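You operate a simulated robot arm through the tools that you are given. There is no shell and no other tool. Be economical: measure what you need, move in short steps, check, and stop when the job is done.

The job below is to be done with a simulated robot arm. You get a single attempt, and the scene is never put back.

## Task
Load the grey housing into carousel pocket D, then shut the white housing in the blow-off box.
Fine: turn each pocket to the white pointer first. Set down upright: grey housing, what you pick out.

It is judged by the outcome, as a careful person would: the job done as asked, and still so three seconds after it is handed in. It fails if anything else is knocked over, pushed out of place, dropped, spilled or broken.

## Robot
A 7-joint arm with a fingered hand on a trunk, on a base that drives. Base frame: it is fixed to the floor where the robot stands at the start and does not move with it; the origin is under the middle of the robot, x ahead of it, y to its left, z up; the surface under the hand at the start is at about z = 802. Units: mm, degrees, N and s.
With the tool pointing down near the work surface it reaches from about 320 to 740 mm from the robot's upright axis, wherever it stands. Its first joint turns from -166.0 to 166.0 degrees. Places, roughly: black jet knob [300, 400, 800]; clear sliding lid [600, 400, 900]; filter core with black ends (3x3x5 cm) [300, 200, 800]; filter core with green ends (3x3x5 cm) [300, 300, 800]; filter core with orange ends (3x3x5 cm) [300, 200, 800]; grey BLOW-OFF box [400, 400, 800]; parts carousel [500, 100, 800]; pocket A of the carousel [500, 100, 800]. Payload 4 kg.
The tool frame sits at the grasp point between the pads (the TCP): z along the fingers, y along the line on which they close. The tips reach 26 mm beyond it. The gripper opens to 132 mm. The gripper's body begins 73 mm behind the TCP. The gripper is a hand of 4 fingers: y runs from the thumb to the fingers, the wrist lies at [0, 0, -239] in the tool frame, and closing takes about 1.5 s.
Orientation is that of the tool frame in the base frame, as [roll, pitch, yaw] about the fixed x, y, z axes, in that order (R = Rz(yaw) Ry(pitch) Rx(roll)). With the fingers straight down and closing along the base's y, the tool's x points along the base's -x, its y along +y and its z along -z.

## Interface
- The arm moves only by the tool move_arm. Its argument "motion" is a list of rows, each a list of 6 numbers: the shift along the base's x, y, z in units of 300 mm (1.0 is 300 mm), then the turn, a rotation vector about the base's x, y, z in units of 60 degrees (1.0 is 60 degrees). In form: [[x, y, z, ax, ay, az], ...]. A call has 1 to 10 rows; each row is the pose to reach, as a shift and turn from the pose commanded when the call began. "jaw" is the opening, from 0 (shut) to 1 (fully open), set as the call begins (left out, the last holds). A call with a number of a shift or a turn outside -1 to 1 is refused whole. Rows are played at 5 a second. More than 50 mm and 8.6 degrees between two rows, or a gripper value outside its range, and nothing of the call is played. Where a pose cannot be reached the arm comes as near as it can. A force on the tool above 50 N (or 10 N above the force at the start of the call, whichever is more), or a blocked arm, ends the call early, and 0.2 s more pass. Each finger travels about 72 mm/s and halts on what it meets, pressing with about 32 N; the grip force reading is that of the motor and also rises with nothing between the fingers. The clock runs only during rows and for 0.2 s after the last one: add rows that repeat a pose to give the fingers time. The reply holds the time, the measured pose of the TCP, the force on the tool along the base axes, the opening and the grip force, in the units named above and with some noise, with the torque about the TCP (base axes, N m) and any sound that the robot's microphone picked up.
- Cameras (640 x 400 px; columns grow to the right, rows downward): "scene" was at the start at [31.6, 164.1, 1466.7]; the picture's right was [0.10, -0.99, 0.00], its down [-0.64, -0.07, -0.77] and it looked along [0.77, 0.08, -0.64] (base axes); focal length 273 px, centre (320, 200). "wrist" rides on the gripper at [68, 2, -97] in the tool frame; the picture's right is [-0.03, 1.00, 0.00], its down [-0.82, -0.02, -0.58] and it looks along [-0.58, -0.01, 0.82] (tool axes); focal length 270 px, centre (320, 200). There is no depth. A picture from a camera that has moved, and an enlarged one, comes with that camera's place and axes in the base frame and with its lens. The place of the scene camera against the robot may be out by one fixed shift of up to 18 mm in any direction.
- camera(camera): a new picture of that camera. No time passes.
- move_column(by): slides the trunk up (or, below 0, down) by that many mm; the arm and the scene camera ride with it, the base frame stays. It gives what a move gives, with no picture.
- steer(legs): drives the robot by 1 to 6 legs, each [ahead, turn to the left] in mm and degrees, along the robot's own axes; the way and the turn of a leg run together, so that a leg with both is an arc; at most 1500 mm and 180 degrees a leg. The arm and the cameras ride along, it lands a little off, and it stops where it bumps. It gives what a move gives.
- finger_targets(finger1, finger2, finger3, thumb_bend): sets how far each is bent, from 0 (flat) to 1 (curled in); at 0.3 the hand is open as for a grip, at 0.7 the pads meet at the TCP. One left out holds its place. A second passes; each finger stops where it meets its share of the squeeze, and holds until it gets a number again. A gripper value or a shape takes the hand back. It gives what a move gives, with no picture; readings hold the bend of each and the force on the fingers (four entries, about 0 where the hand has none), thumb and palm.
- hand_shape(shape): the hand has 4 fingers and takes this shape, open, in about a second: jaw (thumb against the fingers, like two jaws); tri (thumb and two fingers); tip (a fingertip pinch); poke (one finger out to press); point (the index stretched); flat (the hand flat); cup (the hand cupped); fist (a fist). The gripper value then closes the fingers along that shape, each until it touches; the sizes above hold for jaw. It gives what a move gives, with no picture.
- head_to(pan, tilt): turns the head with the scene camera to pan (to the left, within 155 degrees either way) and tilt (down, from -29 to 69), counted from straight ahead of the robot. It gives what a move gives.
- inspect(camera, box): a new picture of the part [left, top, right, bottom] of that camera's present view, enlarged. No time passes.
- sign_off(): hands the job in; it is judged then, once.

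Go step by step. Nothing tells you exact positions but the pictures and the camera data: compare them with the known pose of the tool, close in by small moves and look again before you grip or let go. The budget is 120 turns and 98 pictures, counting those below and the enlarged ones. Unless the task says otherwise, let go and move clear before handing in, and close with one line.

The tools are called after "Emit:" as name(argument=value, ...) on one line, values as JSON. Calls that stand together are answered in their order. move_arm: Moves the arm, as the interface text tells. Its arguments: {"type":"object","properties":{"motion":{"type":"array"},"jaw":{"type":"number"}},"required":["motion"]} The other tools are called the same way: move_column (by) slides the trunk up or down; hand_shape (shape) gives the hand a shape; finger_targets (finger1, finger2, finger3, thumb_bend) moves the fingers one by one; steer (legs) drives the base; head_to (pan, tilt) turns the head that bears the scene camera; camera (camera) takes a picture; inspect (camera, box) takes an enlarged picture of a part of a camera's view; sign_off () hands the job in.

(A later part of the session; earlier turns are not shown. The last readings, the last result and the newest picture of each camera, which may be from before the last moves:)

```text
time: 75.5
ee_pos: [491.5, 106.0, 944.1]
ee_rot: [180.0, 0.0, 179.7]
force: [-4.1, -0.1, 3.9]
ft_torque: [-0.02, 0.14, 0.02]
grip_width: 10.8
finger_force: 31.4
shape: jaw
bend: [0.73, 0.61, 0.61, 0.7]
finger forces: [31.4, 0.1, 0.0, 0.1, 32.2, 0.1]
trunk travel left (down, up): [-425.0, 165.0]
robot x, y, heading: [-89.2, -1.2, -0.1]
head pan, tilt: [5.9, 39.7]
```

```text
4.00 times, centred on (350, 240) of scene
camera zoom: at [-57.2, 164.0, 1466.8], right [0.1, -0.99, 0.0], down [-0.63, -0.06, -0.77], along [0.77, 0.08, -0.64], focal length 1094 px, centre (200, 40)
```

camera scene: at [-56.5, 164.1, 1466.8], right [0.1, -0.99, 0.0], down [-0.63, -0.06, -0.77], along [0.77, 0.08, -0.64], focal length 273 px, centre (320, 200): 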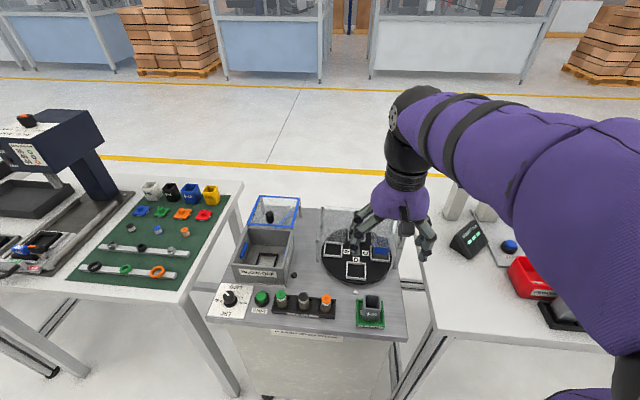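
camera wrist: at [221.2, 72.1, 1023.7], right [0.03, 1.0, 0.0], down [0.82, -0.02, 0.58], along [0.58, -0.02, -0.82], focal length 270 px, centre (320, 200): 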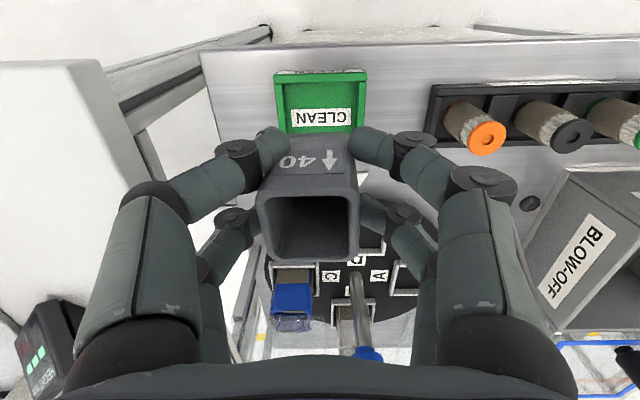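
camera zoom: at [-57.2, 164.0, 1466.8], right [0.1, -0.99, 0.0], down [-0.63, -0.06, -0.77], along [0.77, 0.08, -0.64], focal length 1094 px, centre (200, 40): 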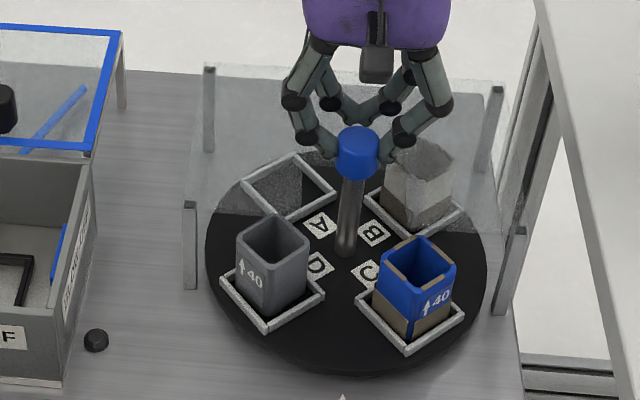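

Confirmed: two end stops, so B must come via + rotation, about 220° more. I continue +60° on this grip.

Emit:
move_arm(motion=[[-0.0005, 0.0078, 0, 0, 0, 0.125], [-0.002, 0.0155, 0, 0, 0, 0.25], [-0.0046, 0.023, 0, 0, 0, 0.375], [-0.008, 0.03, 0, 0, 0, 0.5], [-0.0124, 0.0365, 0, 0, 0, 0.625], [-0.0176, 0.0424, 0, 0, 0, 0.75], [-0.0235, 0.0476, 0, 0, 0, 0.875], [-0.03, 0.052, 0, 0, 0, 1.0]])

Emit:
move_arm(motion=[[0, 0, 0, 0, 0, 0], [0, 0, 0, 0, 0, 0], [0, 0, 0, 0, 0, 0], [0.0065, -0.0044, 0, 0, 0, -0.125], [0.0124, -0.0095, 0, 0, 0, -0.25], [0.0176, -0.0154, 0, 0, 0, -0.375], [0.022, -0.022, 0, 0, 0, -0.5], [0.0265, -0.032, 0, 0, 0, -0.64], [0.029, -0.041, 0, 0, 0, -0.78], [0.03, -0.052, 0, 0, 0, -0.92]], jaw=0.6)

Emit:
move_arm(motion=[[-0.0005, -0.0078, 0, 0, 0, -0.14], [-0.002, -0.0155, 0, 0, 0, -0.28], [-0.0046, -0.023, 0, 0, 0, -0.42], [-0.008, -0.03, 0, 0, 0, -0.56], [-0.0124, -0.0365, 0, 0, 0, -0.7], [-0.0176, -0.0424, 0, 0, 0, -0.83], [-0.0235, -0.0476, 0, 0, 0, -0.95], [-0.03, -0.052, 0, 0, 0, -1.0]])

Emit:
move_arm(motion=[[0, 0, 0, 0, 0, -0.08], [0, 0, 0, 0, 0, -0.08], [0, 0, 0, 0, 0, -0.08], [0, 0, 0, 0, 0, -0.08], [0, 0, 0, 0, 0, -0.08], [0, 0, 0, 0, 0, -0.08], [0, 0, 0, 0, 0, -0.08]], jaw=0)

Emit:
inspect(camera="scene", box=[290, 190, 410, 290])

```text
time: 77.3
ee_pos: [482.8, 121.2, 943.6]
ee_rot: [-179.9, 0.2, -120.4]
force: [0.7, -11.5, 7.9]
ft_torque: [-0.39, -0.05, 0.11]
grip_width: 11.3
finger_force: 31.9
shape: jaw
bend: [0.73, 0.61, 0.61, 0.7]
finger forces: [28.0, 0.0, 0.1, 0.1, 35.5, 0.1]
trunk travel left (down, up): [-425.0, 165.0]
robot x, y, heading: [-87.5, -2.9, -0.2]
head pan, tilt: [5.9, 39.7]
```

```text
time: 79.5
ee_pos: [492.1, 108.1, 942.8]
ee_rot: [-180.0, 0.0, -175.8]
force: [1.3, 0.2, -0.2]
ft_torque: [0.04, 0.02, 0.03]
grip_width: 78.8
finger_force: 0.0
shape: jaw
bend: [0.71, 0.71, 0.71, 0.7]
finger forces: [0.1, 0.0, 0.1, 0.1, 0.1, 0.0]
trunk travel left (down, up): [-425.0, 165.0]
robot x, y, heading: [-89.6, -2.2, -0.0]
head pan, tilt: [5.9, 39.7]
```

```text
time: 81.3
ee_pos: [483.0, 90.9, 944.5]
ee_rot: [180.0, 0.1, 124.2]
force: [-0.6, 0.1, 0.1]
ft_torque: [-0.01, 0.0, 0.0]
grip_width: 78.9
finger_force: 0.0
shape: jaw
bend: [0.71, 0.71, 0.71, 0.7]
finger forces: [0.0, 0.0, 0.0, 0.1, 0.1, 0.0]
trunk travel left (down, up): [-425.0, 165.0]
robot x, y, heading: [-86.8, 1.6, -0.1]
head pan, tilt: [5.9, 39.7]
```

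```text
time: 82.9
ee_pos: [483.0, 89.8, 943.9]
ee_rot: [179.9, 0.0, 119.6]
force: [-3.3, 2.8, -2.6]
ft_torque: [-0.02, 0.07, 0.02]
grip_width: 10.6
finger_force: 32.1
shape: jaw
bend: [0.73, 0.61, 0.61, 0.7]
finger forces: [27.5, 0.0, 0.0, 0.1, 28.1, 0.1]
trunk travel left (down, up): [-425.0, 165.0]
robot x, y, heading: [-87.7, -6.8, -0.2]
head pan, tilt: [5.9, 39.7]
```

```text
4.00 times, centred on (350, 240) of scene
camera zoom: at [-56.5, 164.5, 1466.7], right [0.1, -0.99, 0.0], down [-0.64, -0.07, -0.77], along [0.77, 0.08, -0.64], focal length 1094 px, centre (200, 40)
```

zoom: 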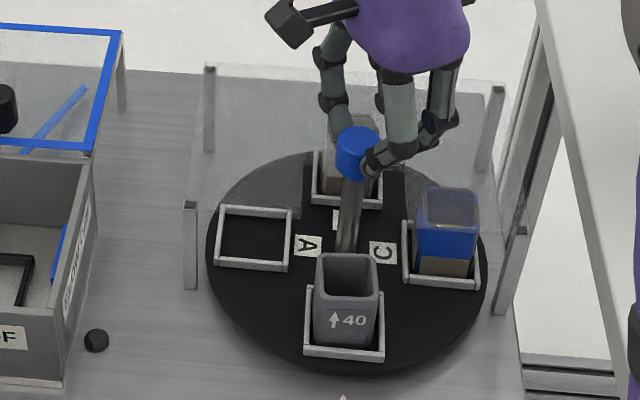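

D is back at the pointer (a detent probably pulled it in). Two more strokes of +60° follow.

Emit:
move_arm(motion=[[0.0065, 0.0044, 0, 0, 0, 0.125], [0.0124, 0.0095, 0, 0, 0, 0.25], [0.0176, 0.0154, 0, 0, 0, 0.375], [0.022, 0.022, 0, 0, 0, 0.5], [0.0254, 0.029, 0, 0, 0, 0.625], [0.028, 0.0364, 0, 0, 0, 0.75], [0.0295, 0.0441, 0, 0, 0, 0.875], [0.03, 0.052, 0, 0, 0, 1.0]])

Emit:
inspect(camera="scene", box=[290, 190, 410, 290])

Emit:
move_arm(motion=[[-0.0005, 0.0078, 0, 0, 0, 0.125], [-0.002, 0.0155, 0, 0, 0, 0.25], [-0.0046, 0.023, 0, 0, 0, 0.375], [-0.008, 0.03, 0, 0, 0, 0.5], [-0.0124, 0.0365, 0, 0, 0, 0.625], [-0.0176, 0.0424, 0, 0, 0, 0.75], [-0.0235, 0.0476, 0, 0, 0, 0.875], [-0.03, 0.052, 0, 0, 0, 1.0]])

Emit:
inspect(camera="scene", box=[290, 190, 410, 290])

```text
time: 84.7
ee_pos: [491.7, 106.1, 943.3]
ee_rot: [-180.0, 0.1, 179.6]
force: [-0.3, -6.0, 3.7]
ft_torque: [-0.19, 0.09, 0.08]
grip_width: 10.8
finger_force: 32.1
shape: jaw
bend: [0.73, 0.61, 0.61, 0.7]
finger forces: [26.9, 0.0, 0.0, 0.0, 32.9, 0.0]
trunk travel left (down, up): [-425.0, 165.0]
robot x, y, heading: [-87.5, -2.6, -0.0]
head pan, tilt: [5.9, 39.7]
```

```text
4.00 times, centred on (350, 240) of scene
camera zoom: at [-56.8, 163.5, 1466.8], right [0.1, -0.99, 0.0], down [-0.63, -0.06, -0.77], along [0.77, 0.08, -0.64], focal length 1094 px, centre (200, 40)
```

zoom: 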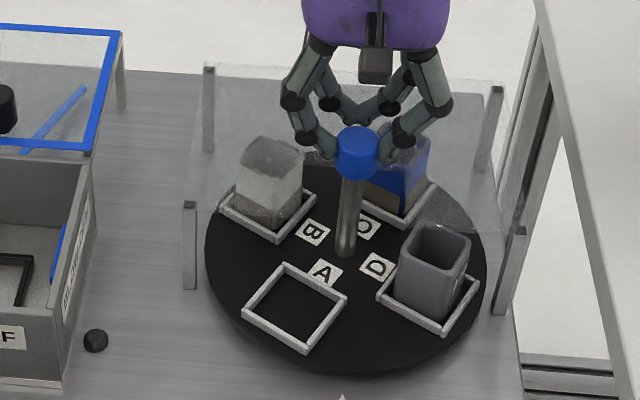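

```text
time: 86.5
ee_pos: [483.2, 119.8, 943.2]
ee_rot: [-180.0, -0.1, -120.4]
force: [3.1, -7.7, 5.2]
ft_torque: [-0.24, -0.09, 0.03]
grip_width: 10.8
finger_force: 32.2
shape: jaw
bend: [0.73, 0.61, 0.61, 0.7]
finger forces: [28.3, 0.0, 0.1, 0.0, 34.5, 0.1]
trunk travel left (down, up): [-425.0, 165.0]
robot x, y, heading: [-88.3, 1.3, -0.2]
head pan, tilt: [5.9, 39.7]
```

```text
4.00 times, centred on (350, 240) of scene
camera zoom: at [-56.5, 163.2, 1466.9], right [0.1, -0.99, 0.0], down [-0.64, -0.06, -0.77], along [0.77, 0.08, -0.64], focal length 1094 px, centre (200, 40)
```

zoom: 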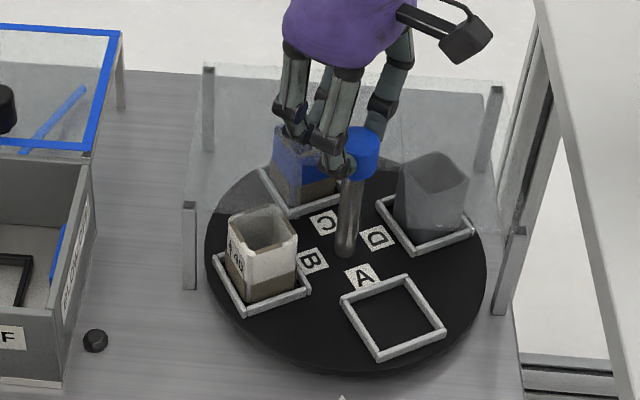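

Now about 60° short of B. I regrip and look.

Emit:
move_arm(motion=[[0, 0, 0, 0, 0, 0], [0, 0, 0, 0, 0, 0], [0, 0, 0, 0, 0, 0], [0.0065, -0.0044, 0, 0, 0, -0.125], [0.0124, -0.0095, 0, 0, 0, -0.25], [0.0176, -0.0154, 0, 0, 0, -0.375], [0.022, -0.022, 0, 0, 0, -0.5], [0.0265, -0.032, 0, 0, 0, -0.64], [0.029, -0.041, 0, 0, 0, -0.78], [0.03, -0.052, 0, 0, 0, -0.92]], jaw=0.6)

Emit:
move_arm(motion=[[-0.0005, -0.0078, 0, 0, 0, -0.14], [-0.002, -0.0155, 0, 0, 0, -0.28], [-0.0046, -0.023, 0, 0, 0, -0.42], [-0.008, -0.03, 0, 0, 0, -0.56], [-0.0124, -0.0365, 0, 0, 0, -0.7], [-0.0176, -0.0424, 0, 0, 0, -0.83], [-0.0235, -0.0476, 0, 0, 0, -0.95], [-0.03, -0.052, 0, 0, 0, -1.0]])

Emit:
move_arm(motion=[[0, 0.003, 0, 0, 0, -0.08], [0, 0.003, 0, 0, 0, -0.08], [0, 0.003, 0, 0, 0, -0.08], [0, 0.003, 0, 0, 0, -0.08], [0, 0.003, 0, 0, 0, -0.08], [0, 0.003, 0, 0, 0, -0.08], [0, 0.003, 0, 0, 0, -0.08]], jaw=0)

Emit:
inspect(camera="scene", box=[290, 190, 410, 290])

```text
time: 88.7
ee_pos: [492.4, 105.1, 943.8]
ee_rot: [-180.0, 0.0, -175.8]
force: [-0.1, -0.4, 0.0]
ft_torque: [0.0, 0.0, 0.01]
grip_width: 78.7
finger_force: 0.1
shape: jaw
bend: [0.71, 0.71, 0.71, 0.7]
finger forces: [0.0, 0.0, 0.0, 0.0, 0.1, 0.1]
trunk travel left (down, up): [-425.0, 165.0]
robot x, y, heading: [-88.2, -2.2, 0.4]
head pan, tilt: [5.9, 39.7]
```

```text
time: 90.5
ee_pos: [482.1, 92.0, 942.9]
ee_rot: [180.0, 0.0, 124.2]
force: [0.0, -0.2, -0.5]
ft_torque: [-0.05, 0.01, -0.02]
grip_width: 79.0
finger_force: 0.0
shape: jaw
bend: [0.71, 0.71, 0.71, 0.7]
finger forces: [0.0, 0.1, 0.0, 0.0, 0.0, 0.0]
trunk travel left (down, up): [-425.0, 165.0]
robot x, y, heading: [-85.2, 0.5, -0.3]
head pan, tilt: [5.9, 39.7]
```

```text
time: 92.1
ee_pos: [481.9, 92.2, 941.4]
ee_rot: [-179.9, 0.0, 119.6]
force: [-2.0, 3.4, -3.5]
ft_torque: [0.0, 0.02, 0.04]
grip_width: 11.1
finger_force: 32.2
shape: jaw
bend: [0.73, 0.61, 0.61, 0.7]
finger forces: [27.6, 0.0, 0.0, 0.0, 27.9, 0.0]
trunk travel left (down, up): [-425.0, 165.0]
robot x, y, heading: [-85.5, -1.8, -0.2]
head pan, tilt: [5.9, 39.7]
```

```text
4.00 times, centred on (350, 240) of scene
camera zoom: at [-56.4, 164.4, 1466.7], right [0.1, -0.99, 0.0], down [-0.64, -0.06, -0.77], along [0.77, 0.08, -0.64], focal length 1094 px, centre (200, 40)
```

zoom: 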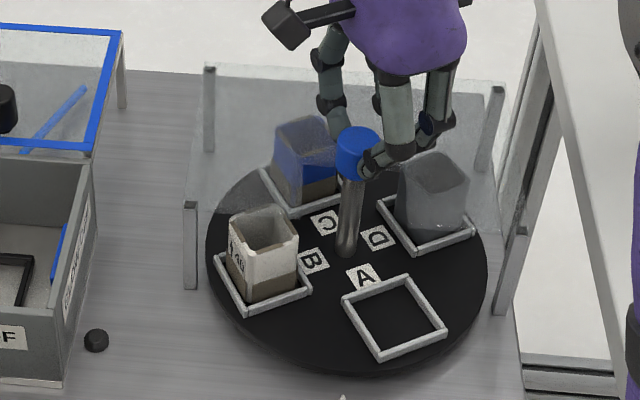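

Stayed in place. One more +60° brings B to the pointer.

Emit:
move_arm(motion=[[0.0065, 0.0044, 0, 0, 0, 0.125], [0.0124, 0.0095, 0, 0, 0, 0.25], [0.0176, 0.0154, 0, 0, 0, 0.375], [0.022, 0.022, 0, 0, 0, 0.5], [0.0254, 0.029, 0, 0, 0, 0.625], [0.028, 0.0364, 0, 0, 0, 0.75], [0.0295, 0.0441, 0, 0, 0, 0.875], [0.03, 0.052, 0, 0, 0, 1.0]])

Emit:
inspect(camera="scene", box=[290, 190, 410, 290])

```text
time: 93.9
ee_pos: [491.2, 106.1, 943.5]
ee_rot: [-179.9, -0.2, 179.6]
force: [-15.9, -4.0, -11.9]
ft_torque: [-0.11, 0.05, 0.04]
grip_width: 10.5
finger_force: 32.4
shape: jaw
bend: [0.73, 0.61, 0.61, 0.7]
finger forces: [28.8, 0.0, 0.0, 0.0, 31.6, 0.0]
trunk travel left (down, up): [-425.0, 165.0]
robot x, y, heading: [-86.9, 2.5, 0.2]
head pan, tilt: [5.9, 39.7]
```

```text
4.00 times, centred on (350, 240) of scene
camera zoom: at [-57.2, 164.0, 1466.7], right [0.1, -0.99, 0.0], down [-0.63, -0.06, -0.77], along [0.77, 0.08, -0.64], focal length 1094 px, centre (200, 40)
```

zoom: 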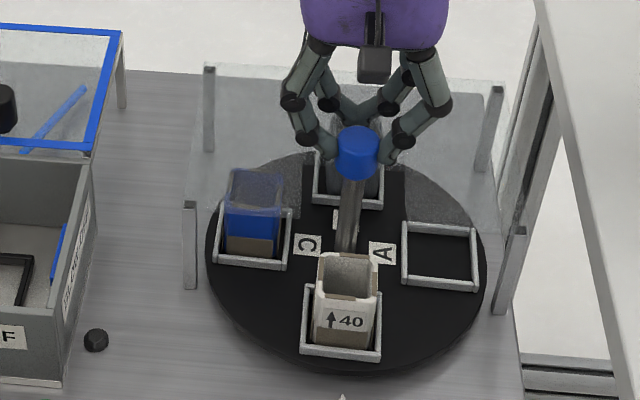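

B needs about 5° more.

Emit:
move_arm(motion=[[0.002, 0.0026, 0, 0, 0, 0.045], [0.002, 0.0055, 0, 0, 0, 0.09], [0.002, 0.0055, 0, 0, 0, 0.09]])

Emit:
move_arm(motion=[[0, 0, 0, 0, 0, 0], [0, 0, 0, 0, 0, 0], [0, 0, 0, 0, 0, 0], [0, 0, 0, 0, 0, 0], [0, 0, 0.1, 0, 0, -0.03], [0, 0, 0.2, 0, 0, -0.06], [0, 0, 0.3, 0, 0, -0.09], [-0.1, 0, 0.3, 0, 0, -0.09], [-0.2, 0, 0.3, 0, 0, -0.09], [-0.3, 0.01, 0.3, 0, 0, -0.09]], jaw=0.7)

Emit:
inspect(camera="scene", box=[290, 190, 410, 290])

Emit:
inspect(camera="wrist", box=[160, 0, 480, 200])

```text
time: 94.7
ee_pos: [491.8, 109.3, 943.4]
ee_rot: [-179.9, 0.0, -175.1]
force: [-17.0, -5.9, -15.0]
ft_torque: [-0.08, 0.04, 0.0]
grip_width: 10.5
finger_force: 32.5
shape: jaw
bend: [0.73, 0.61, 0.61, 0.7]
finger forces: [27.5, 0.0, 0.0, 0.1, 32.5, 0.0]
trunk travel left (down, up): [-425.0, 165.0]
robot x, y, heading: [-89.1, -0.0, -0.1]
head pan, tilt: [5.9, 39.7]
```

```text
time: 96.9
ee_pos: [401.4, 110.3, 1032.6]
ee_rot: [180.0, 0.0, 179.6]
force: [-0.1, 0.2, -0.8]
ft_torque: [0.01, 0.0, -0.01]
grip_width: 92.1
finger_force: 0.0
shape: jaw
bend: [0.68, 0.68, 0.68, 0.58]
finger forces: [0.1, 0.1, 0.1, 0.0, 0.1, 0.1]
trunk travel left (down, up): [-425.0, 165.0]
robot x, y, heading: [-88.4, -4.6, -0.1]
head pan, tilt: [5.9, 39.7]
```

```text
4.00 times, centred on (350, 240) of scene
camera zoom: at [-56.5, 164.1, 1466.8], right [0.1, -0.99, 0.0], down [-0.63, -0.06, -0.77], along [0.77, 0.08, -0.64], focal length 1094 px, centre (200, 40)
```

zoom: 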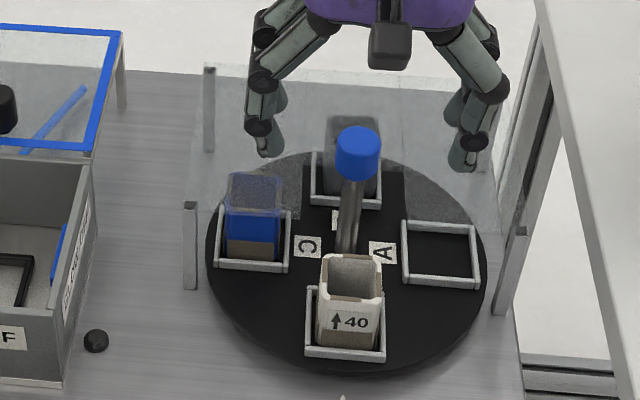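

```text
2.00 times, centred on (320, 100) of wrist
camera zoom: at [333.2, 112.8, 1130.3], right [0.03, 1.0, 0.0], down [0.82, -0.03, 0.58], along [0.58, -0.02, -0.82], focal length 541 px, centre (320, 400)
```

zoom: 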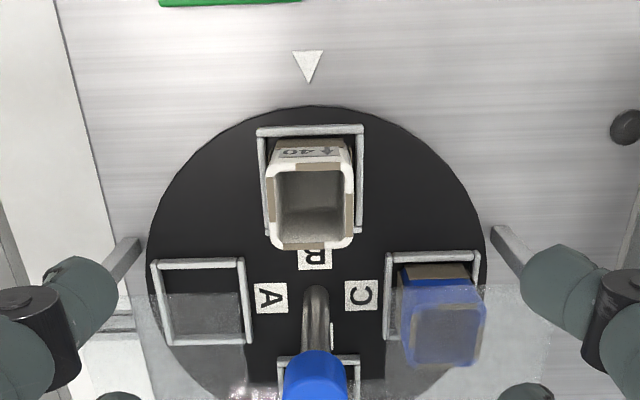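

B is at the pointer with the white housing at about (403, 106). The closed grip centres about 4 mm to −y of the TCP, so TCP y≈110 is right; I descend and check.

Emit:
move_arm(motion=[[0.002, 0, -0.15, 0, 0, 0], [0.002, 0, -0.3, 0, 0, 0], [0.002, 0, -0.45, 0, 0, 0], [0.002, 0, -0.58, 0, 0, 0]], jaw=0.62)

Emit:
inspect(camera="wrist", box=[160, 50, 480, 250])

Emit:
inspect(camera="scene", box=[320, 220, 400, 285])

```text
time: 97.9
ee_pos: [405.8, 109.0, 860.5]
ee_rot: [180.0, 0.2, 179.5]
force: [-0.6, 0.0, 0.4]
ft_torque: [-0.02, -0.01, 0.0]
grip_width: 82.6
finger_force: 0.0
shape: jaw
bend: [0.71, 0.71, 0.71, 0.71]
finger forces: [0.0, 0.0, 0.1, 0.1, 0.0, 0.1]
trunk travel left (down, up): [-425.0, 165.0]
robot x, y, heading: [-86.3, -2.4, -0.3]
head pan, tilt: [5.9, 39.7]
```

```text
2.00 times, centred on (320, 150) of wrist
camera zoom: at [336.8, 112.4, 957.8], right [0.03, 1.0, 0.0], down [0.82, -0.03, 0.58], along [0.58, -0.02, -0.82], focal length 541 px, centre (320, 300)
```

zoom: 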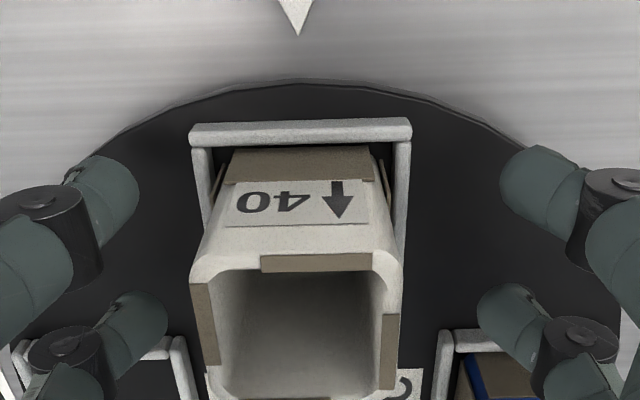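

```text
6.15 times, centred on (360, 252) of scene
camera zoom: at [-56.4, 164.0, 1466.8], right [0.1, -0.99, 0.0], down [-0.64, -0.06, -0.77], along [0.77, 0.08, -0.64], focal length 1682 px, centre (74, -123)
```

zoom: 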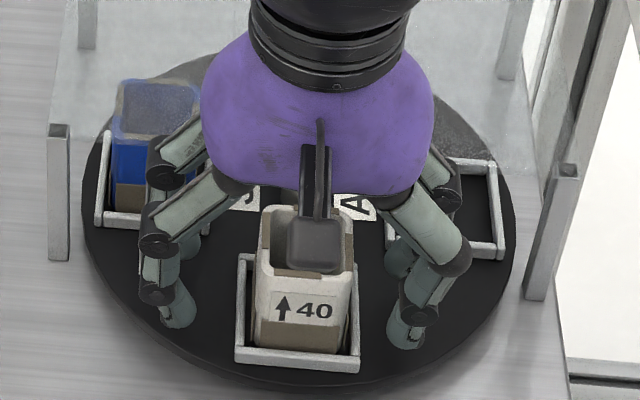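

Aligned in y; I shift −3.5 mm in x and close.

Emit:
move_arm(motion=[[-0.012, 0, -0.004, 0, 0, 0], [-0.012, 0, -0.004, 0, 0, 0]])

Emit:
move_arm(motion=[[0, 0, 0, 0, 0, 0], [0, 0, 0, 0, 0, 0], [0, 0, 0, 0, 0, 0], [0, 0, 0, 0, 0, 0], [0, 0, 0, 0, 0, 0], [0, 0, 0, 0, 0, 0], [0, 0, 0, 0, 0, 0]], jaw=0.15)

Emit:
inspect(camera="wrist", box=[160, 50, 480, 250])

```text
time: 98.5
ee_pos: [400.0, 111.0, 858.7]
ee_rot: [180.0, 0.1, 179.6]
force: [0.7, 0.2, -0.7]
ft_torque: [-0.02, 0.01, 0.01]
grip_width: 82.5
finger_force: 0.1
shape: jaw
bend: [0.71, 0.71, 0.71, 0.71]
finger forces: [0.1, 0.1, 0.0, 0.0, 0.0, 0.0]
trunk travel left (down, up): [-425.0, 165.0]
robot x, y, heading: [-87.3, -1.3, -0.2]
head pan, tilt: [5.9, 39.7]
```

```text
time: 100.1
ee_pos: [402.0, 112.1, 859.5]
ee_rot: [180.0, -0.1, 179.7]
force: [0.4, -0.1, 2.4]
ft_torque: [-0.05, -0.07, 0.01]
grip_width: 20.1
finger_force: 31.9
shape: jaw
bend: [0.76, 0.73, 0.73, 0.74]
finger forces: [0.0, 32.1, 34.2, 0.0, 3.0, 0.1]
trunk travel left (down, up): [-425.0, 165.0]
robot x, y, heading: [-85.5, 2.5, -0.2]
head pan, tilt: [5.9, 39.7]
```

```text
2.00 times, centred on (320, 150) of wrist
camera zoom: at [332.5, 112.6, 957.2], right [0.03, 1.0, 0.0], down [0.82, -0.03, 0.58], along [0.58, -0.02, -0.82], focal length 541 px, centre (320, 300)
```

zoom: 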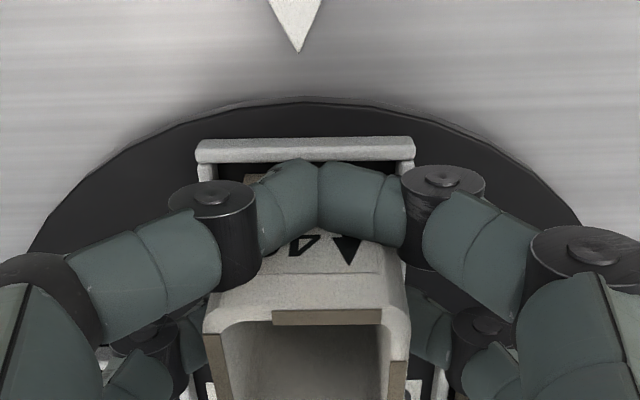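

The near pair closed just in front of the housing; the earlier x was right. I reopen, shift back +3.5 mm in x and close again.

Emit:
move_arm(motion=[[0, 0, 0, 0, 0, 0], [0, 0, 0, 0, 0, 0], [0, 0, 0, 0, 0, 0], [0, 0, 0, 0, 0, 0], [0.012, 0, 0, 0, 0, 0], [0.012, 0, 0, 0, 0, 0]], jaw=0.62)

Emit:
inspect(camera="wrist", box=[160, 50, 480, 250])

```text
time: 101.5
ee_pos: [404.0, 111.6, 858.2]
ee_rot: [180.0, 0.0, 179.6]
force: [0.5, 0.0, 0.5]
ft_torque: [-0.01, 0.0, -0.01]
grip_width: 81.4
finger_force: 0.1
shape: jaw
bend: [0.71, 0.71, 0.71, 0.71]
finger forces: [0.0, 0.1, 0.0, 0.0, 0.1, 0.1]
trunk travel left (down, up): [-425.0, 165.0]
robot x, y, heading: [-88.5, 2.6, -0.2]
head pan, tilt: [5.9, 39.7]
```

```text
2.00 times, centred on (320, 150) of wrist
camera zoom: at [335.9, 113.6, 955.9], right [0.03, 1.0, 0.0], down [0.82, -0.03, 0.58], along [0.58, -0.02, -0.82], focal length 541 px, centre (320, 300)
```

zoom: 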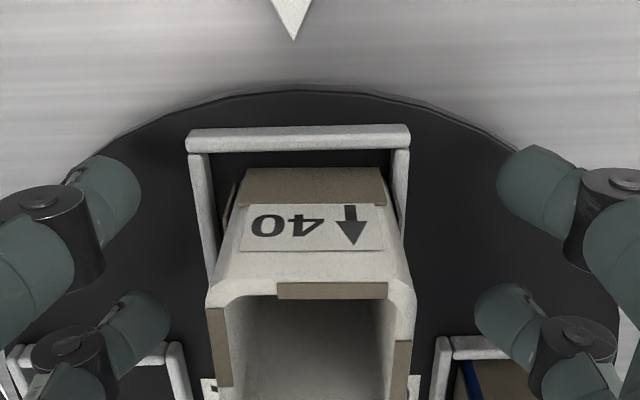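

The squeeze pushed the housing a few mm back inside its pocket; I shift another +3 mm in x, then close.

Emit:
move_arm(motion=[[0.01, 0.003, 0, 0, 0, 0], [0.01, 0.003, 0, 0, 0, 0]])

Emit:
move_arm(motion=[[0, 0, 0, 0, 0, 0], [0, 0, 0, 0, 0, 0], [0, 0, 0, 0, 0, 0], [0, 0, 0, 0, 0, 0], [0, 0, 0, 0, 0, 0], [0, 0, 0, 0, 0, 0], [0, 0, 0, 0, 0, 0]], jaw=0.15)

Emit:
inspect(camera="wrist", box=[160, 50, 480, 250])

```text
time: 102.1
ee_pos: [407.0, 112.2, 857.7]
ee_rot: [180.0, 0.1, 179.6]
force: [0.1, 0.2, 0.3]
ft_torque: [-0.01, -0.02, -0.03]
grip_width: 81.4
finger_force: 0.0
shape: jaw
bend: [0.71, 0.71, 0.71, 0.71]
finger forces: [0.0, 0.0, 0.1, 0.0, 0.0, 0.0]
trunk travel left (down, up): [-425.0, 165.0]
robot x, y, heading: [-87.9, -3.9, 0.1]
head pan, tilt: [5.9, 39.7]
```

```text
time: 103.7
ee_pos: [405.6, 111.6, 858.4]
ee_rot: [-180.0, 0.0, 179.5]
force: [-4.7, 0.3, 0.3]
ft_torque: [0.0, 0.16, -0.07]
grip_width: 30.1
finger_force: 31.9
shape: jaw
bend: [0.74, 0.74, 0.73, 0.7]
finger forces: [29.9, 28.7, 31.4, 0.0, 28.1, 0.1]
trunk travel left (down, up): [-425.0, 165.0]
robot x, y, heading: [-89.8, 0.9, -0.0]
head pan, tilt: [5.9, 39.7]
```

```text
2.00 times, centred on (320, 150) of wrist
camera zoom: at [337.8, 114.0, 955.8], right [0.03, 1.0, 0.0], down [0.82, -0.03, 0.58], along [0.58, -0.02, -0.82], focal length 541 px, centre (320, 300)
```

zoom: 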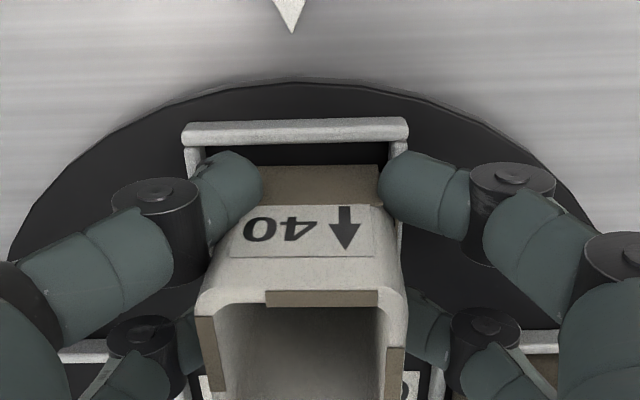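

The white housing is firmly held by all four fingers. I lift it clear and carry it toward the box.

Emit:
move_arm(motion=[[0, 0, 0.05, 0, 0, 0], [0, 0, 0.12, 0, 0, 0], [0, 0, 0.25, 0, 0, 0], [0, 0, 0.38, 0, 0, 0], [0, 0, 0.5, 0, 0, 0], [0, 0, 0.62, 0, 0, 0]])

Emit:
move_arm(motion=[[0, 0.14, 0, 0, 0, 0], [0, 0.28, 0, 0, 0, 0], [-0.02, 0.42, 0, 0, 0, 0], [-0.04, 0.56, 0, 0, 0, 0], [-0.04, 0.7, 0, 0, 0, 0], [-0.04, 0.83, 0, 0, 0, 0]])

Emit:
camera(camera="wrist")

Emit:
inspect(camera="scene", box=[190, 170, 400, 310])

```text
time: 105.1
ee_pos: [405.6, 111.5, 1047.1]
ee_rot: [-180.0, 0.0, 179.6]
force: [-0.9, 0.4, 0.3]
ft_torque: [0.01, 0.01, -0.02]
grip_width: 29.9
finger_force: 31.7
shape: jaw
bend: [0.74, 0.74, 0.73, 0.7]
finger forces: [32.3, 29.5, 32.2, 0.0, 28.5, 0.1]
trunk travel left (down, up): [-425.0, 165.0]
robot x, y, heading: [-85.3, -2.6, -0.1]
head pan, tilt: [5.9, 39.7]
```

```text
time: 106.5
ee_pos: [395.7, 363.2, 1045.2]
ee_rot: [180.0, 0.0, 179.4]
force: [-0.5, -0.1, -0.3]
ft_torque: [0.04, -0.01, -0.01]
grip_width: 29.3
finger_force: 32.3
shape: jaw
bend: [0.74, 0.74, 0.73, 0.7]
finger forces: [29.9, 29.7, 32.3, 0.1, 27.4, 0.0]
trunk travel left (down, up): [-425.0, 165.0]
robot x, y, heading: [-91.4, -0.4, -0.1]
head pan, tilt: [5.9, 39.7]
```

```text
25 pictures are left
camera wrist: at [326.4, 364.9, 1143.0], right [0.03, 1.0, 0.0], down [0.82, -0.03, 0.58], along [0.58, -0.02, -0.82], focal length 270 px, centre (320, 200)
```

wrist: 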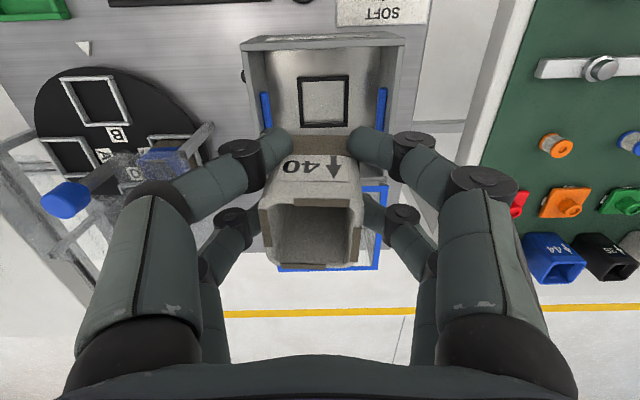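

```text
2.86 times, centred on (295, 240) of scene
camera zoom: at [-56.4, 164.1, 1466.7], right [0.1, -0.99, 0.0], down [-0.64, -0.06, -0.77], along [0.77, 0.08, -0.64], focal length 781 px, centre (391, 86)
```

zoom: 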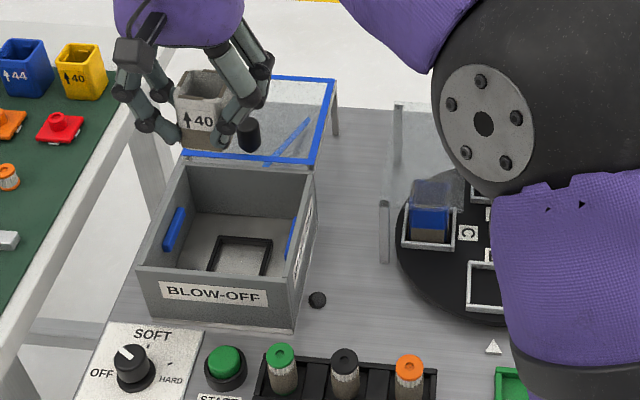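

The box is 77 mm deep (top z≈879) and about 120 mm wide inside, so with this low grip the knuckles would hit its walls. I return the housing to pocket B along the same path and regrip it about 20 mm higher.

Emit:
move_arm(motion=[[0, -0.13, 0, 0, 0, 0], [0, -0.27, 0, 0, 0, 0], [0.02, -0.41, 0, 0, 0, 0], [0.04, -0.55, 0, 0, 0, 0], [0.04, -0.69, 0, 0, 0, 0], [0.04, -0.83, 0, 0, 0, 0], [0.04, -0.83, -0.14, 0, 0, 0], [0.04, -0.83, -0.28, 0, 0, 0], [0.04, -0.83, -0.42, 0, 0, 0], [0.04, -0.83, -0.42, 0, 0, 0]])

Emit:
inspect(camera="wrist", box=[160, 50, 480, 250])

```text
time: 108.7
ee_pos: [409.2, 110.9, 918.4]
ee_rot: [179.9, 0.0, 179.6]
force: [-0.5, -0.7, -0.4]
ft_torque: [0.03, 0.02, 0.0]
grip_width: 29.3
finger_force: 31.8
shape: jaw
bend: [0.74, 0.74, 0.73, 0.7]
finger forces: [31.4, 30.0, 31.9, 0.0, 27.3, 0.0]
trunk travel left (down, up): [-425.0, 165.0]
robot x, y, heading: [-85.6, -0.5, -0.4]
head pan, tilt: [5.9, 39.7]
```

```text
2.00 times, centred on (320, 150) of wrist
camera zoom: at [340.1, 113.6, 1016.1], right [0.03, 1.0, 0.0], down [0.82, -0.03, 0.58], along [0.58, -0.02, -0.82], focal length 541 px, centre (320, 300)
```

zoom: 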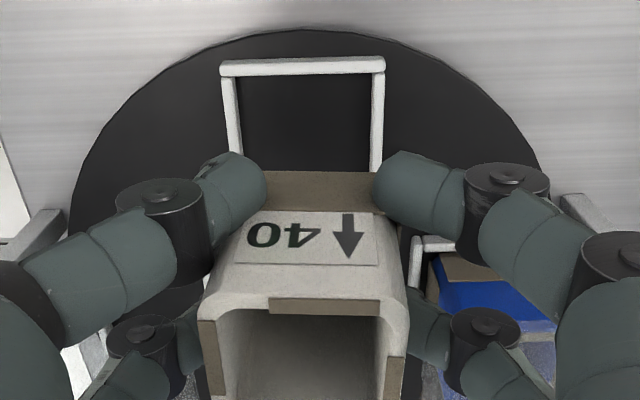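

Emit:
move_arm(motion=[[-0.012, -0.005, 0, 0, 0, 0], [-0.012, -0.005, -0.08, 0, 0, 0], [-0.012, -0.005, -0.15, 0, 0, 0], [-0.012, -0.005, -0.18, 0, 0, 0], [-0.012, -0.005, -0.197, 0, 0, 0], [-0.012, -0.005, -0.197, 0, 0, 0]])

Emit:
inspect(camera="wrist", box=[160, 50, 480, 250])

```text
time: 110.1
ee_pos: [403.6, 111.2, 859.7]
ee_rot: [-179.9, 0.0, 179.6]
force: [0.3, -0.7, 0.8]
ft_torque: [0.0, 0.04, -0.03]
grip_width: 29.6
finger_force: 32.2
shape: jaw
bend: [0.74, 0.74, 0.73, 0.7]
finger forces: [32.7, 30.0, 32.0, 0.0, 27.5, 0.1]
trunk travel left (down, up): [-425.0, 165.0]
robot x, y, heading: [-87.8, -1.7, 0.1]
head pan, tilt: [5.9, 39.7]
```

```text
2.00 times, centred on (320, 150) of wrist
camera zoom: at [335.0, 113.2, 957.1], right [0.03, 1.0, 0.0], down [0.82, -0.03, 0.58], along [0.58, -0.02, -0.82], focal length 541 px, centre (320, 300)
```

zoom: 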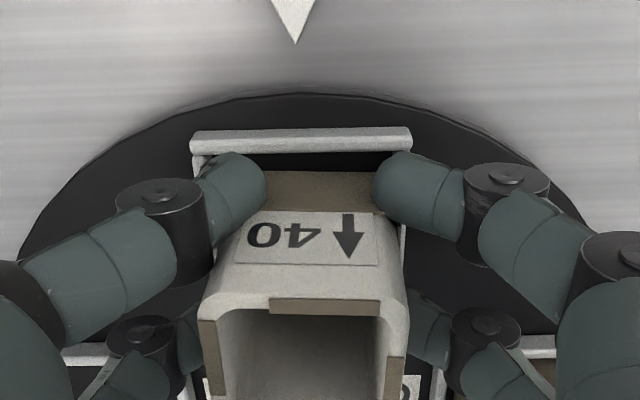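

In place inside the rails. I release, raise 20 mm, centre +3 mm in x, and regrip near the rim.

Emit:
move_arm(motion=[[0, 0, 0, 0, 0, 0], [0, 0, 0, 0, 0, 0], [0, 0, 0, 0, 0, 0], [0, 0, 0, 0, 0, 0], [0, 0, 0.03, 0, 0, 0], [0.01, 0, 0.067, 0, 0, 0], [0.01, 0, 0.067, 0, 0, 0]], jaw=0.6)

Emit:
move_arm(motion=[[0, 0, 0, 0, 0, 0], [0, 0, 0, 0, 0, 0], [0, 0, 0, 0, 0, 0], [0, 0, 0, 0, 0, 0], [0, 0, 0, 0, 0, 0], [0, 0, 0, 0, 0, 0], [0, 0, 0, 0, 0, 0]], jaw=0.15)

Emit:
inspect(camera="wrist", box=[160, 50, 480, 250])

```text
time: 111.7
ee_pos: [406.4, 110.8, 877.4]
ee_rot: [180.0, -0.1, 179.5]
force: [1.1, -0.2, 0.4]
ft_torque: [0.05, -0.03, 0.0]
grip_width: 78.7
finger_force: 0.1
shape: jaw
bend: [0.71, 0.71, 0.71, 0.7]
finger forces: [0.1, 0.0, 0.0, 0.0, 0.0, 0.1]
trunk travel left (down, up): [-425.0, 165.0]
robot x, y, heading: [-90.3, -3.4, -0.2]
head pan, tilt: [5.9, 39.7]
```

```text
time: 113.3
ee_pos: [405.9, 111.2, 877.2]
ee_rot: [-180.0, 0.0, 179.7]
force: [-2.3, 0.9, 1.2]
ft_torque: [0.01, 0.1, 0.03]
grip_width: 30.5
finger_force: 32.0
shape: jaw
bend: [0.74, 0.74, 0.73, 0.7]
finger forces: [32.2, 29.1, 31.6, 0.0, 26.6, 0.0]
trunk travel left (down, up): [-425.0, 165.0]
robot x, y, heading: [-88.5, -1.4, -0.0]
head pan, tilt: [5.9, 39.7]
```

```text
2.00 times, centred on (320, 150) of wrist
camera zoom: at [337.4, 113.5, 975.0], right [0.03, 1.0, 0.0], down [0.82, -0.03, 0.58], along [0.58, -0.02, -0.82], focal length 541 px, centre (320, 300)
```

zoom: 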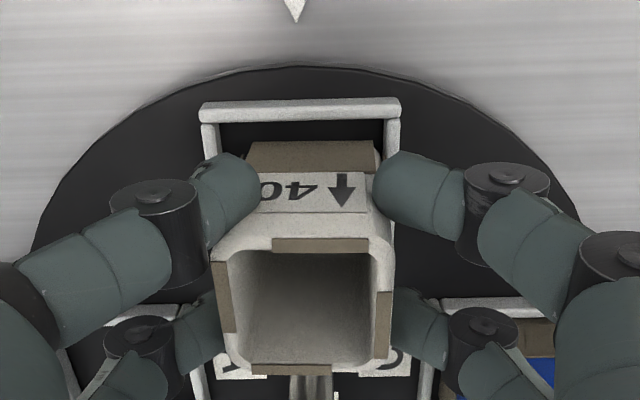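

Good, but raising another 9 mm gives more wall clearance in the box. I reopen, rise and regrip.

Emit:
move_arm(motion=[[0, 0, 0, 0, 0, 0], [0, 0, 0, 0, 0, 0], [0, 0, 0, 0, 0, 0], [0, 0, 0, 0, 0, 0], [0.006, 0, 0.03, 0, 0, 0], [0.006, 0, 0.03, 0, 0, 0]], jaw=0.5)

Emit:
move_arm(motion=[[0, 0, 0, 0, 0, 0], [0, 0, 0, 0, 0, 0], [0, 0, 0, 0, 0, 0], [0, 0, 0, 0, 0, 0], [0, 0, 0, 0, 0, 0], [0, 0, 0, 0, 0, 0], [0, 0, 0, 0, 0, 0]], jaw=0.1)

Emit:
move_arm(motion=[[0, 0, 0.03, 0, 0, 0], [0, 0, 0.08, 0, 0, 0], [0, 0, 0.18, 0, 0, 0], [0, 0, 0.3, 0, 0, 0], [0, 0, 0.42, 0, 0, 0], [0, 0, 0.52, 0, 0, 0]])

Emit:
inspect(camera="wrist", box=[160, 50, 480, 250])

```text
time: 114.7
ee_pos: [407.8, 110.4, 886.5]
ee_rot: [-179.9, 0.0, 179.6]
force: [-0.1, 0.0, 0.1]
ft_torque: [-0.02, -0.01, 0.01]
grip_width: 65.4
finger_force: 0.1
shape: jaw
bend: [0.73, 0.73, 0.73, 0.7]
finger forces: [0.0, 0.0, 0.1, 0.0, 0.0, 0.1]
trunk travel left (down, up): [-425.0, 165.0]
robot x, y, heading: [-87.2, -2.9, -0.2]
head pan, tilt: [5.9, 39.7]
```

```text
time: 116.3
ee_pos: [407.7, 111.3, 886.8]
ee_rot: [-179.9, 0.0, 179.6]
force: [1.2, -0.7, 9.1]
ft_torque: [-0.22, 0.2, 0.01]
grip_width: 27.5
finger_force: 31.8
shape: jaw
bend: [0.74, 0.75, 0.78, 0.7]
finger forces: [26.9, 30.1, 17.8, 0.0, 42.8, 0.0]
trunk travel left (down, up): [-425.0, 165.0]
robot x, y, heading: [-89.1, -5.3, -0.2]
head pan, tilt: [5.9, 39.7]
```

```text
time: 117.7
ee_pos: [407.0, 111.7, 1045.2]
ee_rot: [179.9, 0.0, 179.6]
force: [0.1, -0.3, 0.0]
ft_torque: [-0.02, 0.01, 0.0]
grip_width: 27.3
finger_force: 32.0
shape: jaw
bend: [0.74, 0.75, 0.78, 0.7]
finger forces: [26.1, 30.2, 17.8, 0.1, 41.7, 0.1]
trunk travel left (down, up): [-425.0, 165.0]
robot x, y, heading: [-85.1, 1.6, -0.3]
head pan, tilt: [5.9, 39.7]
```

```text
2.00 times, centred on (320, 150) of wrist
camera zoom: at [338.9, 112.5, 1142.7], right [0.03, 1.0, 0.0], down [0.82, -0.03, 0.58], along [0.58, -0.02, -0.82], focal length 541 px, centre (320, 300)
```

zoom: 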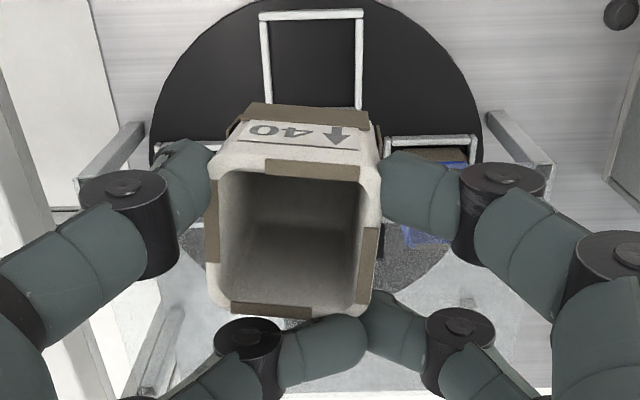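

The last grip slipped and holds only the very rim, which is unsafe. I lower it back into pocket B to regrip at the previous, better height.

Emit:
move_arm(motion=[[0, 0, -0.1, 0, 0, 0], [0, 0, -0.2, 0, 0, 0], [0, 0, -0.3, 0, 0, 0], [0, 0, -0.4, 0, 0, 0], [0, 0, -0.43, 0, 0, 0], [0, 0, -0.43, 0, 0, 0]])

Emit:
inspect(camera="wrist", box=[160, 50, 480, 250])

```text
time: 119.1
ee_pos: [409.0, 112.3, 913.8]
ee_rot: [179.9, -0.1, 179.4]
force: [0.3, 0.1, -0.3]
ft_torque: [0.02, 0.0, 0.03]
grip_width: 27.1
finger_force: 31.5
shape: jaw
bend: [0.74, 0.75, 0.78, 0.7]
finger forces: [26.2, 30.8, 18.9, 0.0, 41.5, 0.1]
trunk travel left (down, up): [-425.0, 165.0]
robot x, y, heading: [-88.2, -3.2, 0.0]
head pan, tilt: [5.9, 39.7]
```

```text
2.00 times, centred on (320, 150) of wrist
camera zoom: at [340.6, 113.3, 1011.3], right [0.03, 1.0, 0.0], down [0.82, -0.03, 0.58], along [0.58, -0.02, -0.82], focal length 541 px, centre (320, 300)
```

zoom: 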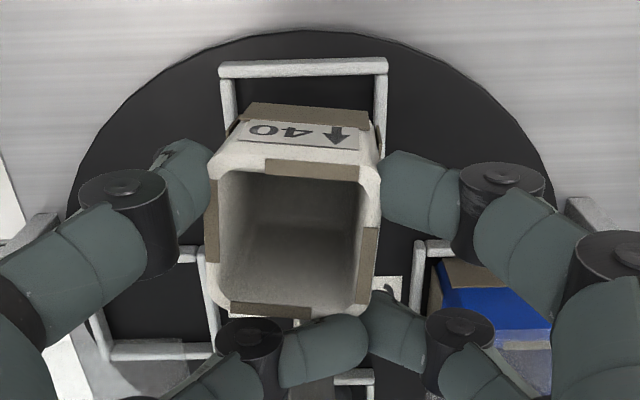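

The housing is twisted about 6° in the grip. I counter-rotate by +6°, shift −4 mm in x, and lower gently into the pocket.

Emit:
move_arm(motion=[[-0.013, -0.004, 0, 0, 0, 0.1], [-0.013, -0.004, -0.02, 0, 0, 0.1], [-0.013, -0.004, -0.04, 0, 0, 0.1], [-0.013, -0.004, -0.055, 0, 0, 0.1], [-0.013, -0.004, -0.055, 0, 0, 0.1]])

Emit:
inspect(camera="scene", box=[330, 230, 394, 280])

```text
time: 120.3
ee_pos: [403.1, 108.9, 898.7]
ee_rot: [-180.0, 0.0, -174.4]
force: [0.2, 0.4, -0.5]
ft_torque: [0.0, 0.01, -0.02]
grip_width: 27.0
finger_force: 32.7
shape: jaw
bend: [0.74, 0.75, 0.78, 0.7]
finger forces: [26.2, 30.9, 19.0, 0.0, 41.5, 0.0]
trunk travel left (down, up): [-425.0, 165.0]
robot x, y, heading: [-89.4, -4.0, 0.2]
head pan, tilt: [5.9, 39.7]
```

```text
8.00 times, centred on (362, 255) of scene
camera zoom: at [-56.4, 164.1, 1466.7], right [0.1, -0.99, 0.0], down [-0.64, -0.06, -0.77], along [0.77, 0.08, -0.64], focal length 2187 px, centre (-16, -240)
```

zoom: 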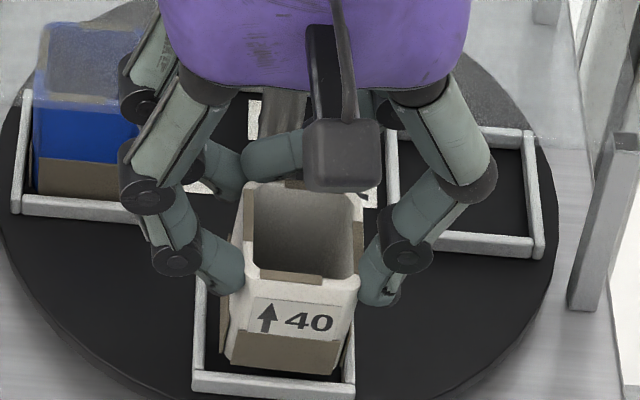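

Emit:
move_arm(motion=[[0.011, -0.003, 0, 0, 0, 0], [0.011, -0.003, -0.01, 0, 0, 0.02], [0.011, -0.003, -0.02, 0, 0, 0.04], [0.011, -0.003, -0.03, 0, 0, 0.04], [0.011, -0.003, -0.03, 0, 0, 0.04]])

Emit:
inspect(camera="scene", box=[330, 230, 394, 280])

```text
time: 121.5
ee_pos: [407.3, 109.4, 890.2]
ee_rot: [-180.0, 0.0, -172.1]
force: [0.5, -0.7, -1.7]
ft_torque: [0.02, 0.03, 0.03]
grip_width: 26.9
finger_force: 31.7
shape: jaw
bend: [0.74, 0.75, 0.78, 0.7]
finger forces: [26.2, 30.8, 19.0, 0.0, 41.5, 0.0]
trunk travel left (down, up): [-425.0, 165.0]
robot x, y, heading: [-88.0, -3.6, -0.1]
head pan, tilt: [5.9, 39.7]
```

```text
8.00 times, centred on (362, 255) of scene
camera zoom: at [-56.4, 164.1, 1466.7], right [0.1, -0.99, 0.0], down [-0.64, -0.06, -0.77], along [0.77, 0.08, -0.64], focal length 2187 px, centre (-16, -240)
```

zoom: 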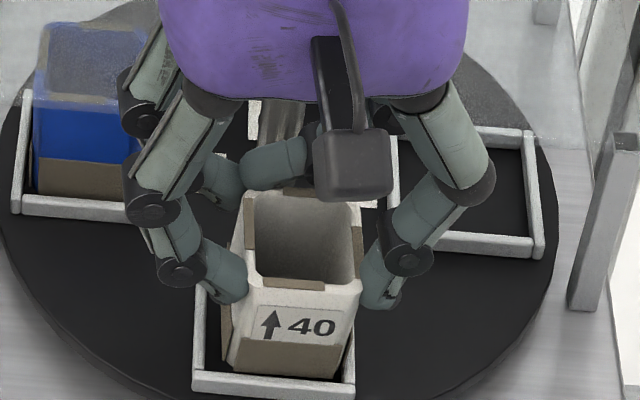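

Inside the rails with no contact yet; I lower a few more mm until it touches, then release.

Emit:
move_arm(motion=[[0.003, 0, -0.006, 0, 0, 0], [0.004, 0, -0.012, 0, 0, 0], [0.004, 0, -0.018, 0, 0, 0], [0.004, 0, -0.018, 0, 0, 0]])

```text
time: 122.5
ee_pos: [408.7, 110.5, 885.2]
ee_rot: [180.0, 0.3, -172.0]
force: [1.3, 0.9, 21.8]
ft_torque: [-0.57, 0.35, 0.03]
grip_width: 27.3
finger_force: 32.6
shape: jaw
bend: [0.74, 0.75, 0.78, 0.7]
finger forces: [27.6, 32.1, 21.7, 0.0, 43.0, 0.0]
trunk travel left (down, up): [-425.0, 165.0]
robot x, y, heading: [-87.2, -3.5, -0.1]
head pan, tilt: [5.9, 39.7]
```

Emit:
move_arm(motion=[[0, 0, 0, 0, 0, 0], [0, 0, 0, 0, 0, 0], [0, 0, 0, 0, 0, 0], [0, 0, 0, 0, 0, 0], [0, 0, 0.015, 0, 0, 0], [0, 0, 0.015, 0, 0, -0.07], [0, 0, 0.015, 0, 0, -0.14]], jaw=0.62)

Emit:
inspect(camera="wrist", box=[160, 50, 480, 250])

```text
time: 124.1
ee_pos: [408.2, 110.6, 889.5]
ee_rot: [-180.0, 0.1, 179.5]
force: [-1.0, -0.4, 0.2]
ft_torque: [0.01, 0.0, -0.03]
grip_width: 81.7
finger_force: 0.0
shape: jaw
bend: [0.71, 0.71, 0.71, 0.71]
finger forces: [0.1, 0.0, 0.0, 0.0, 0.0, 0.0]
trunk travel left (down, up): [-425.0, 165.0]
robot x, y, heading: [-85.3, -1.4, -0.4]
head pan, tilt: [5.9, 39.7]
```

```text
2.00 times, centred on (320, 150) of wrist
camera zoom: at [339.1, 112.9, 987.2], right [0.03, 1.0, 0.0], down [0.81, -0.03, 0.58], along [0.58, -0.02, -0.82], focal length 541 px, centre (320, 300)
```

zoom: 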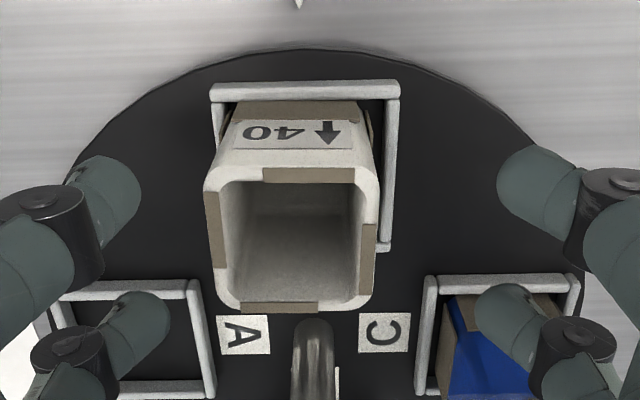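

Housing stands in the pocket at about (402, 104). I shift the hand (−7.5, −2.4) mm, lower to z 877, and check.

Emit:
move_arm(motion=[[-0.025, -0.008, 0, 0, 0, 0], [-0.025, -0.008, -0.02, 0, 0, 0], [-0.025, -0.008, -0.043, 0, 0, 0], [-0.025, -0.008, -0.043, 0, 0, 0]])

Emit:
inspect(camera="wrist", box=[160, 50, 480, 250])

```text
time: 125.1
ee_pos: [400.4, 107.8, 876.5]
ee_rot: [-180.0, 0.0, 179.6]
force: [0.5, -0.2, 0.3]
ft_torque: [0.0, 0.02, -0.01]
grip_width: 81.2
finger_force: 0.1
shape: jaw
bend: [0.71, 0.71, 0.71, 0.71]
finger forces: [0.1, 0.1, 0.0, 0.1, 0.1, 0.0]
trunk travel left (down, up): [-425.0, 165.0]
robot x, y, heading: [-87.2, -2.7, -0.2]
head pan, tilt: [5.9, 39.7]
```

```text
2.00 times, centred on (320, 150) of wrist
camera zoom: at [331.6, 109.7, 973.3], right [0.03, 1.0, 0.0], down [0.82, -0.03, 0.58], along [0.58, -0.02, -0.82], focal length 541 px, centre (320, 300)
```

zoom: 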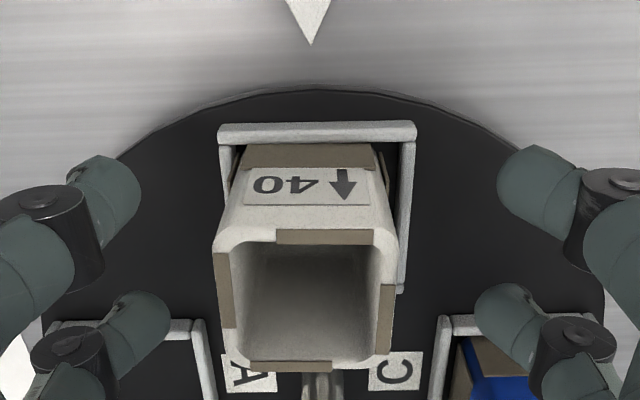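

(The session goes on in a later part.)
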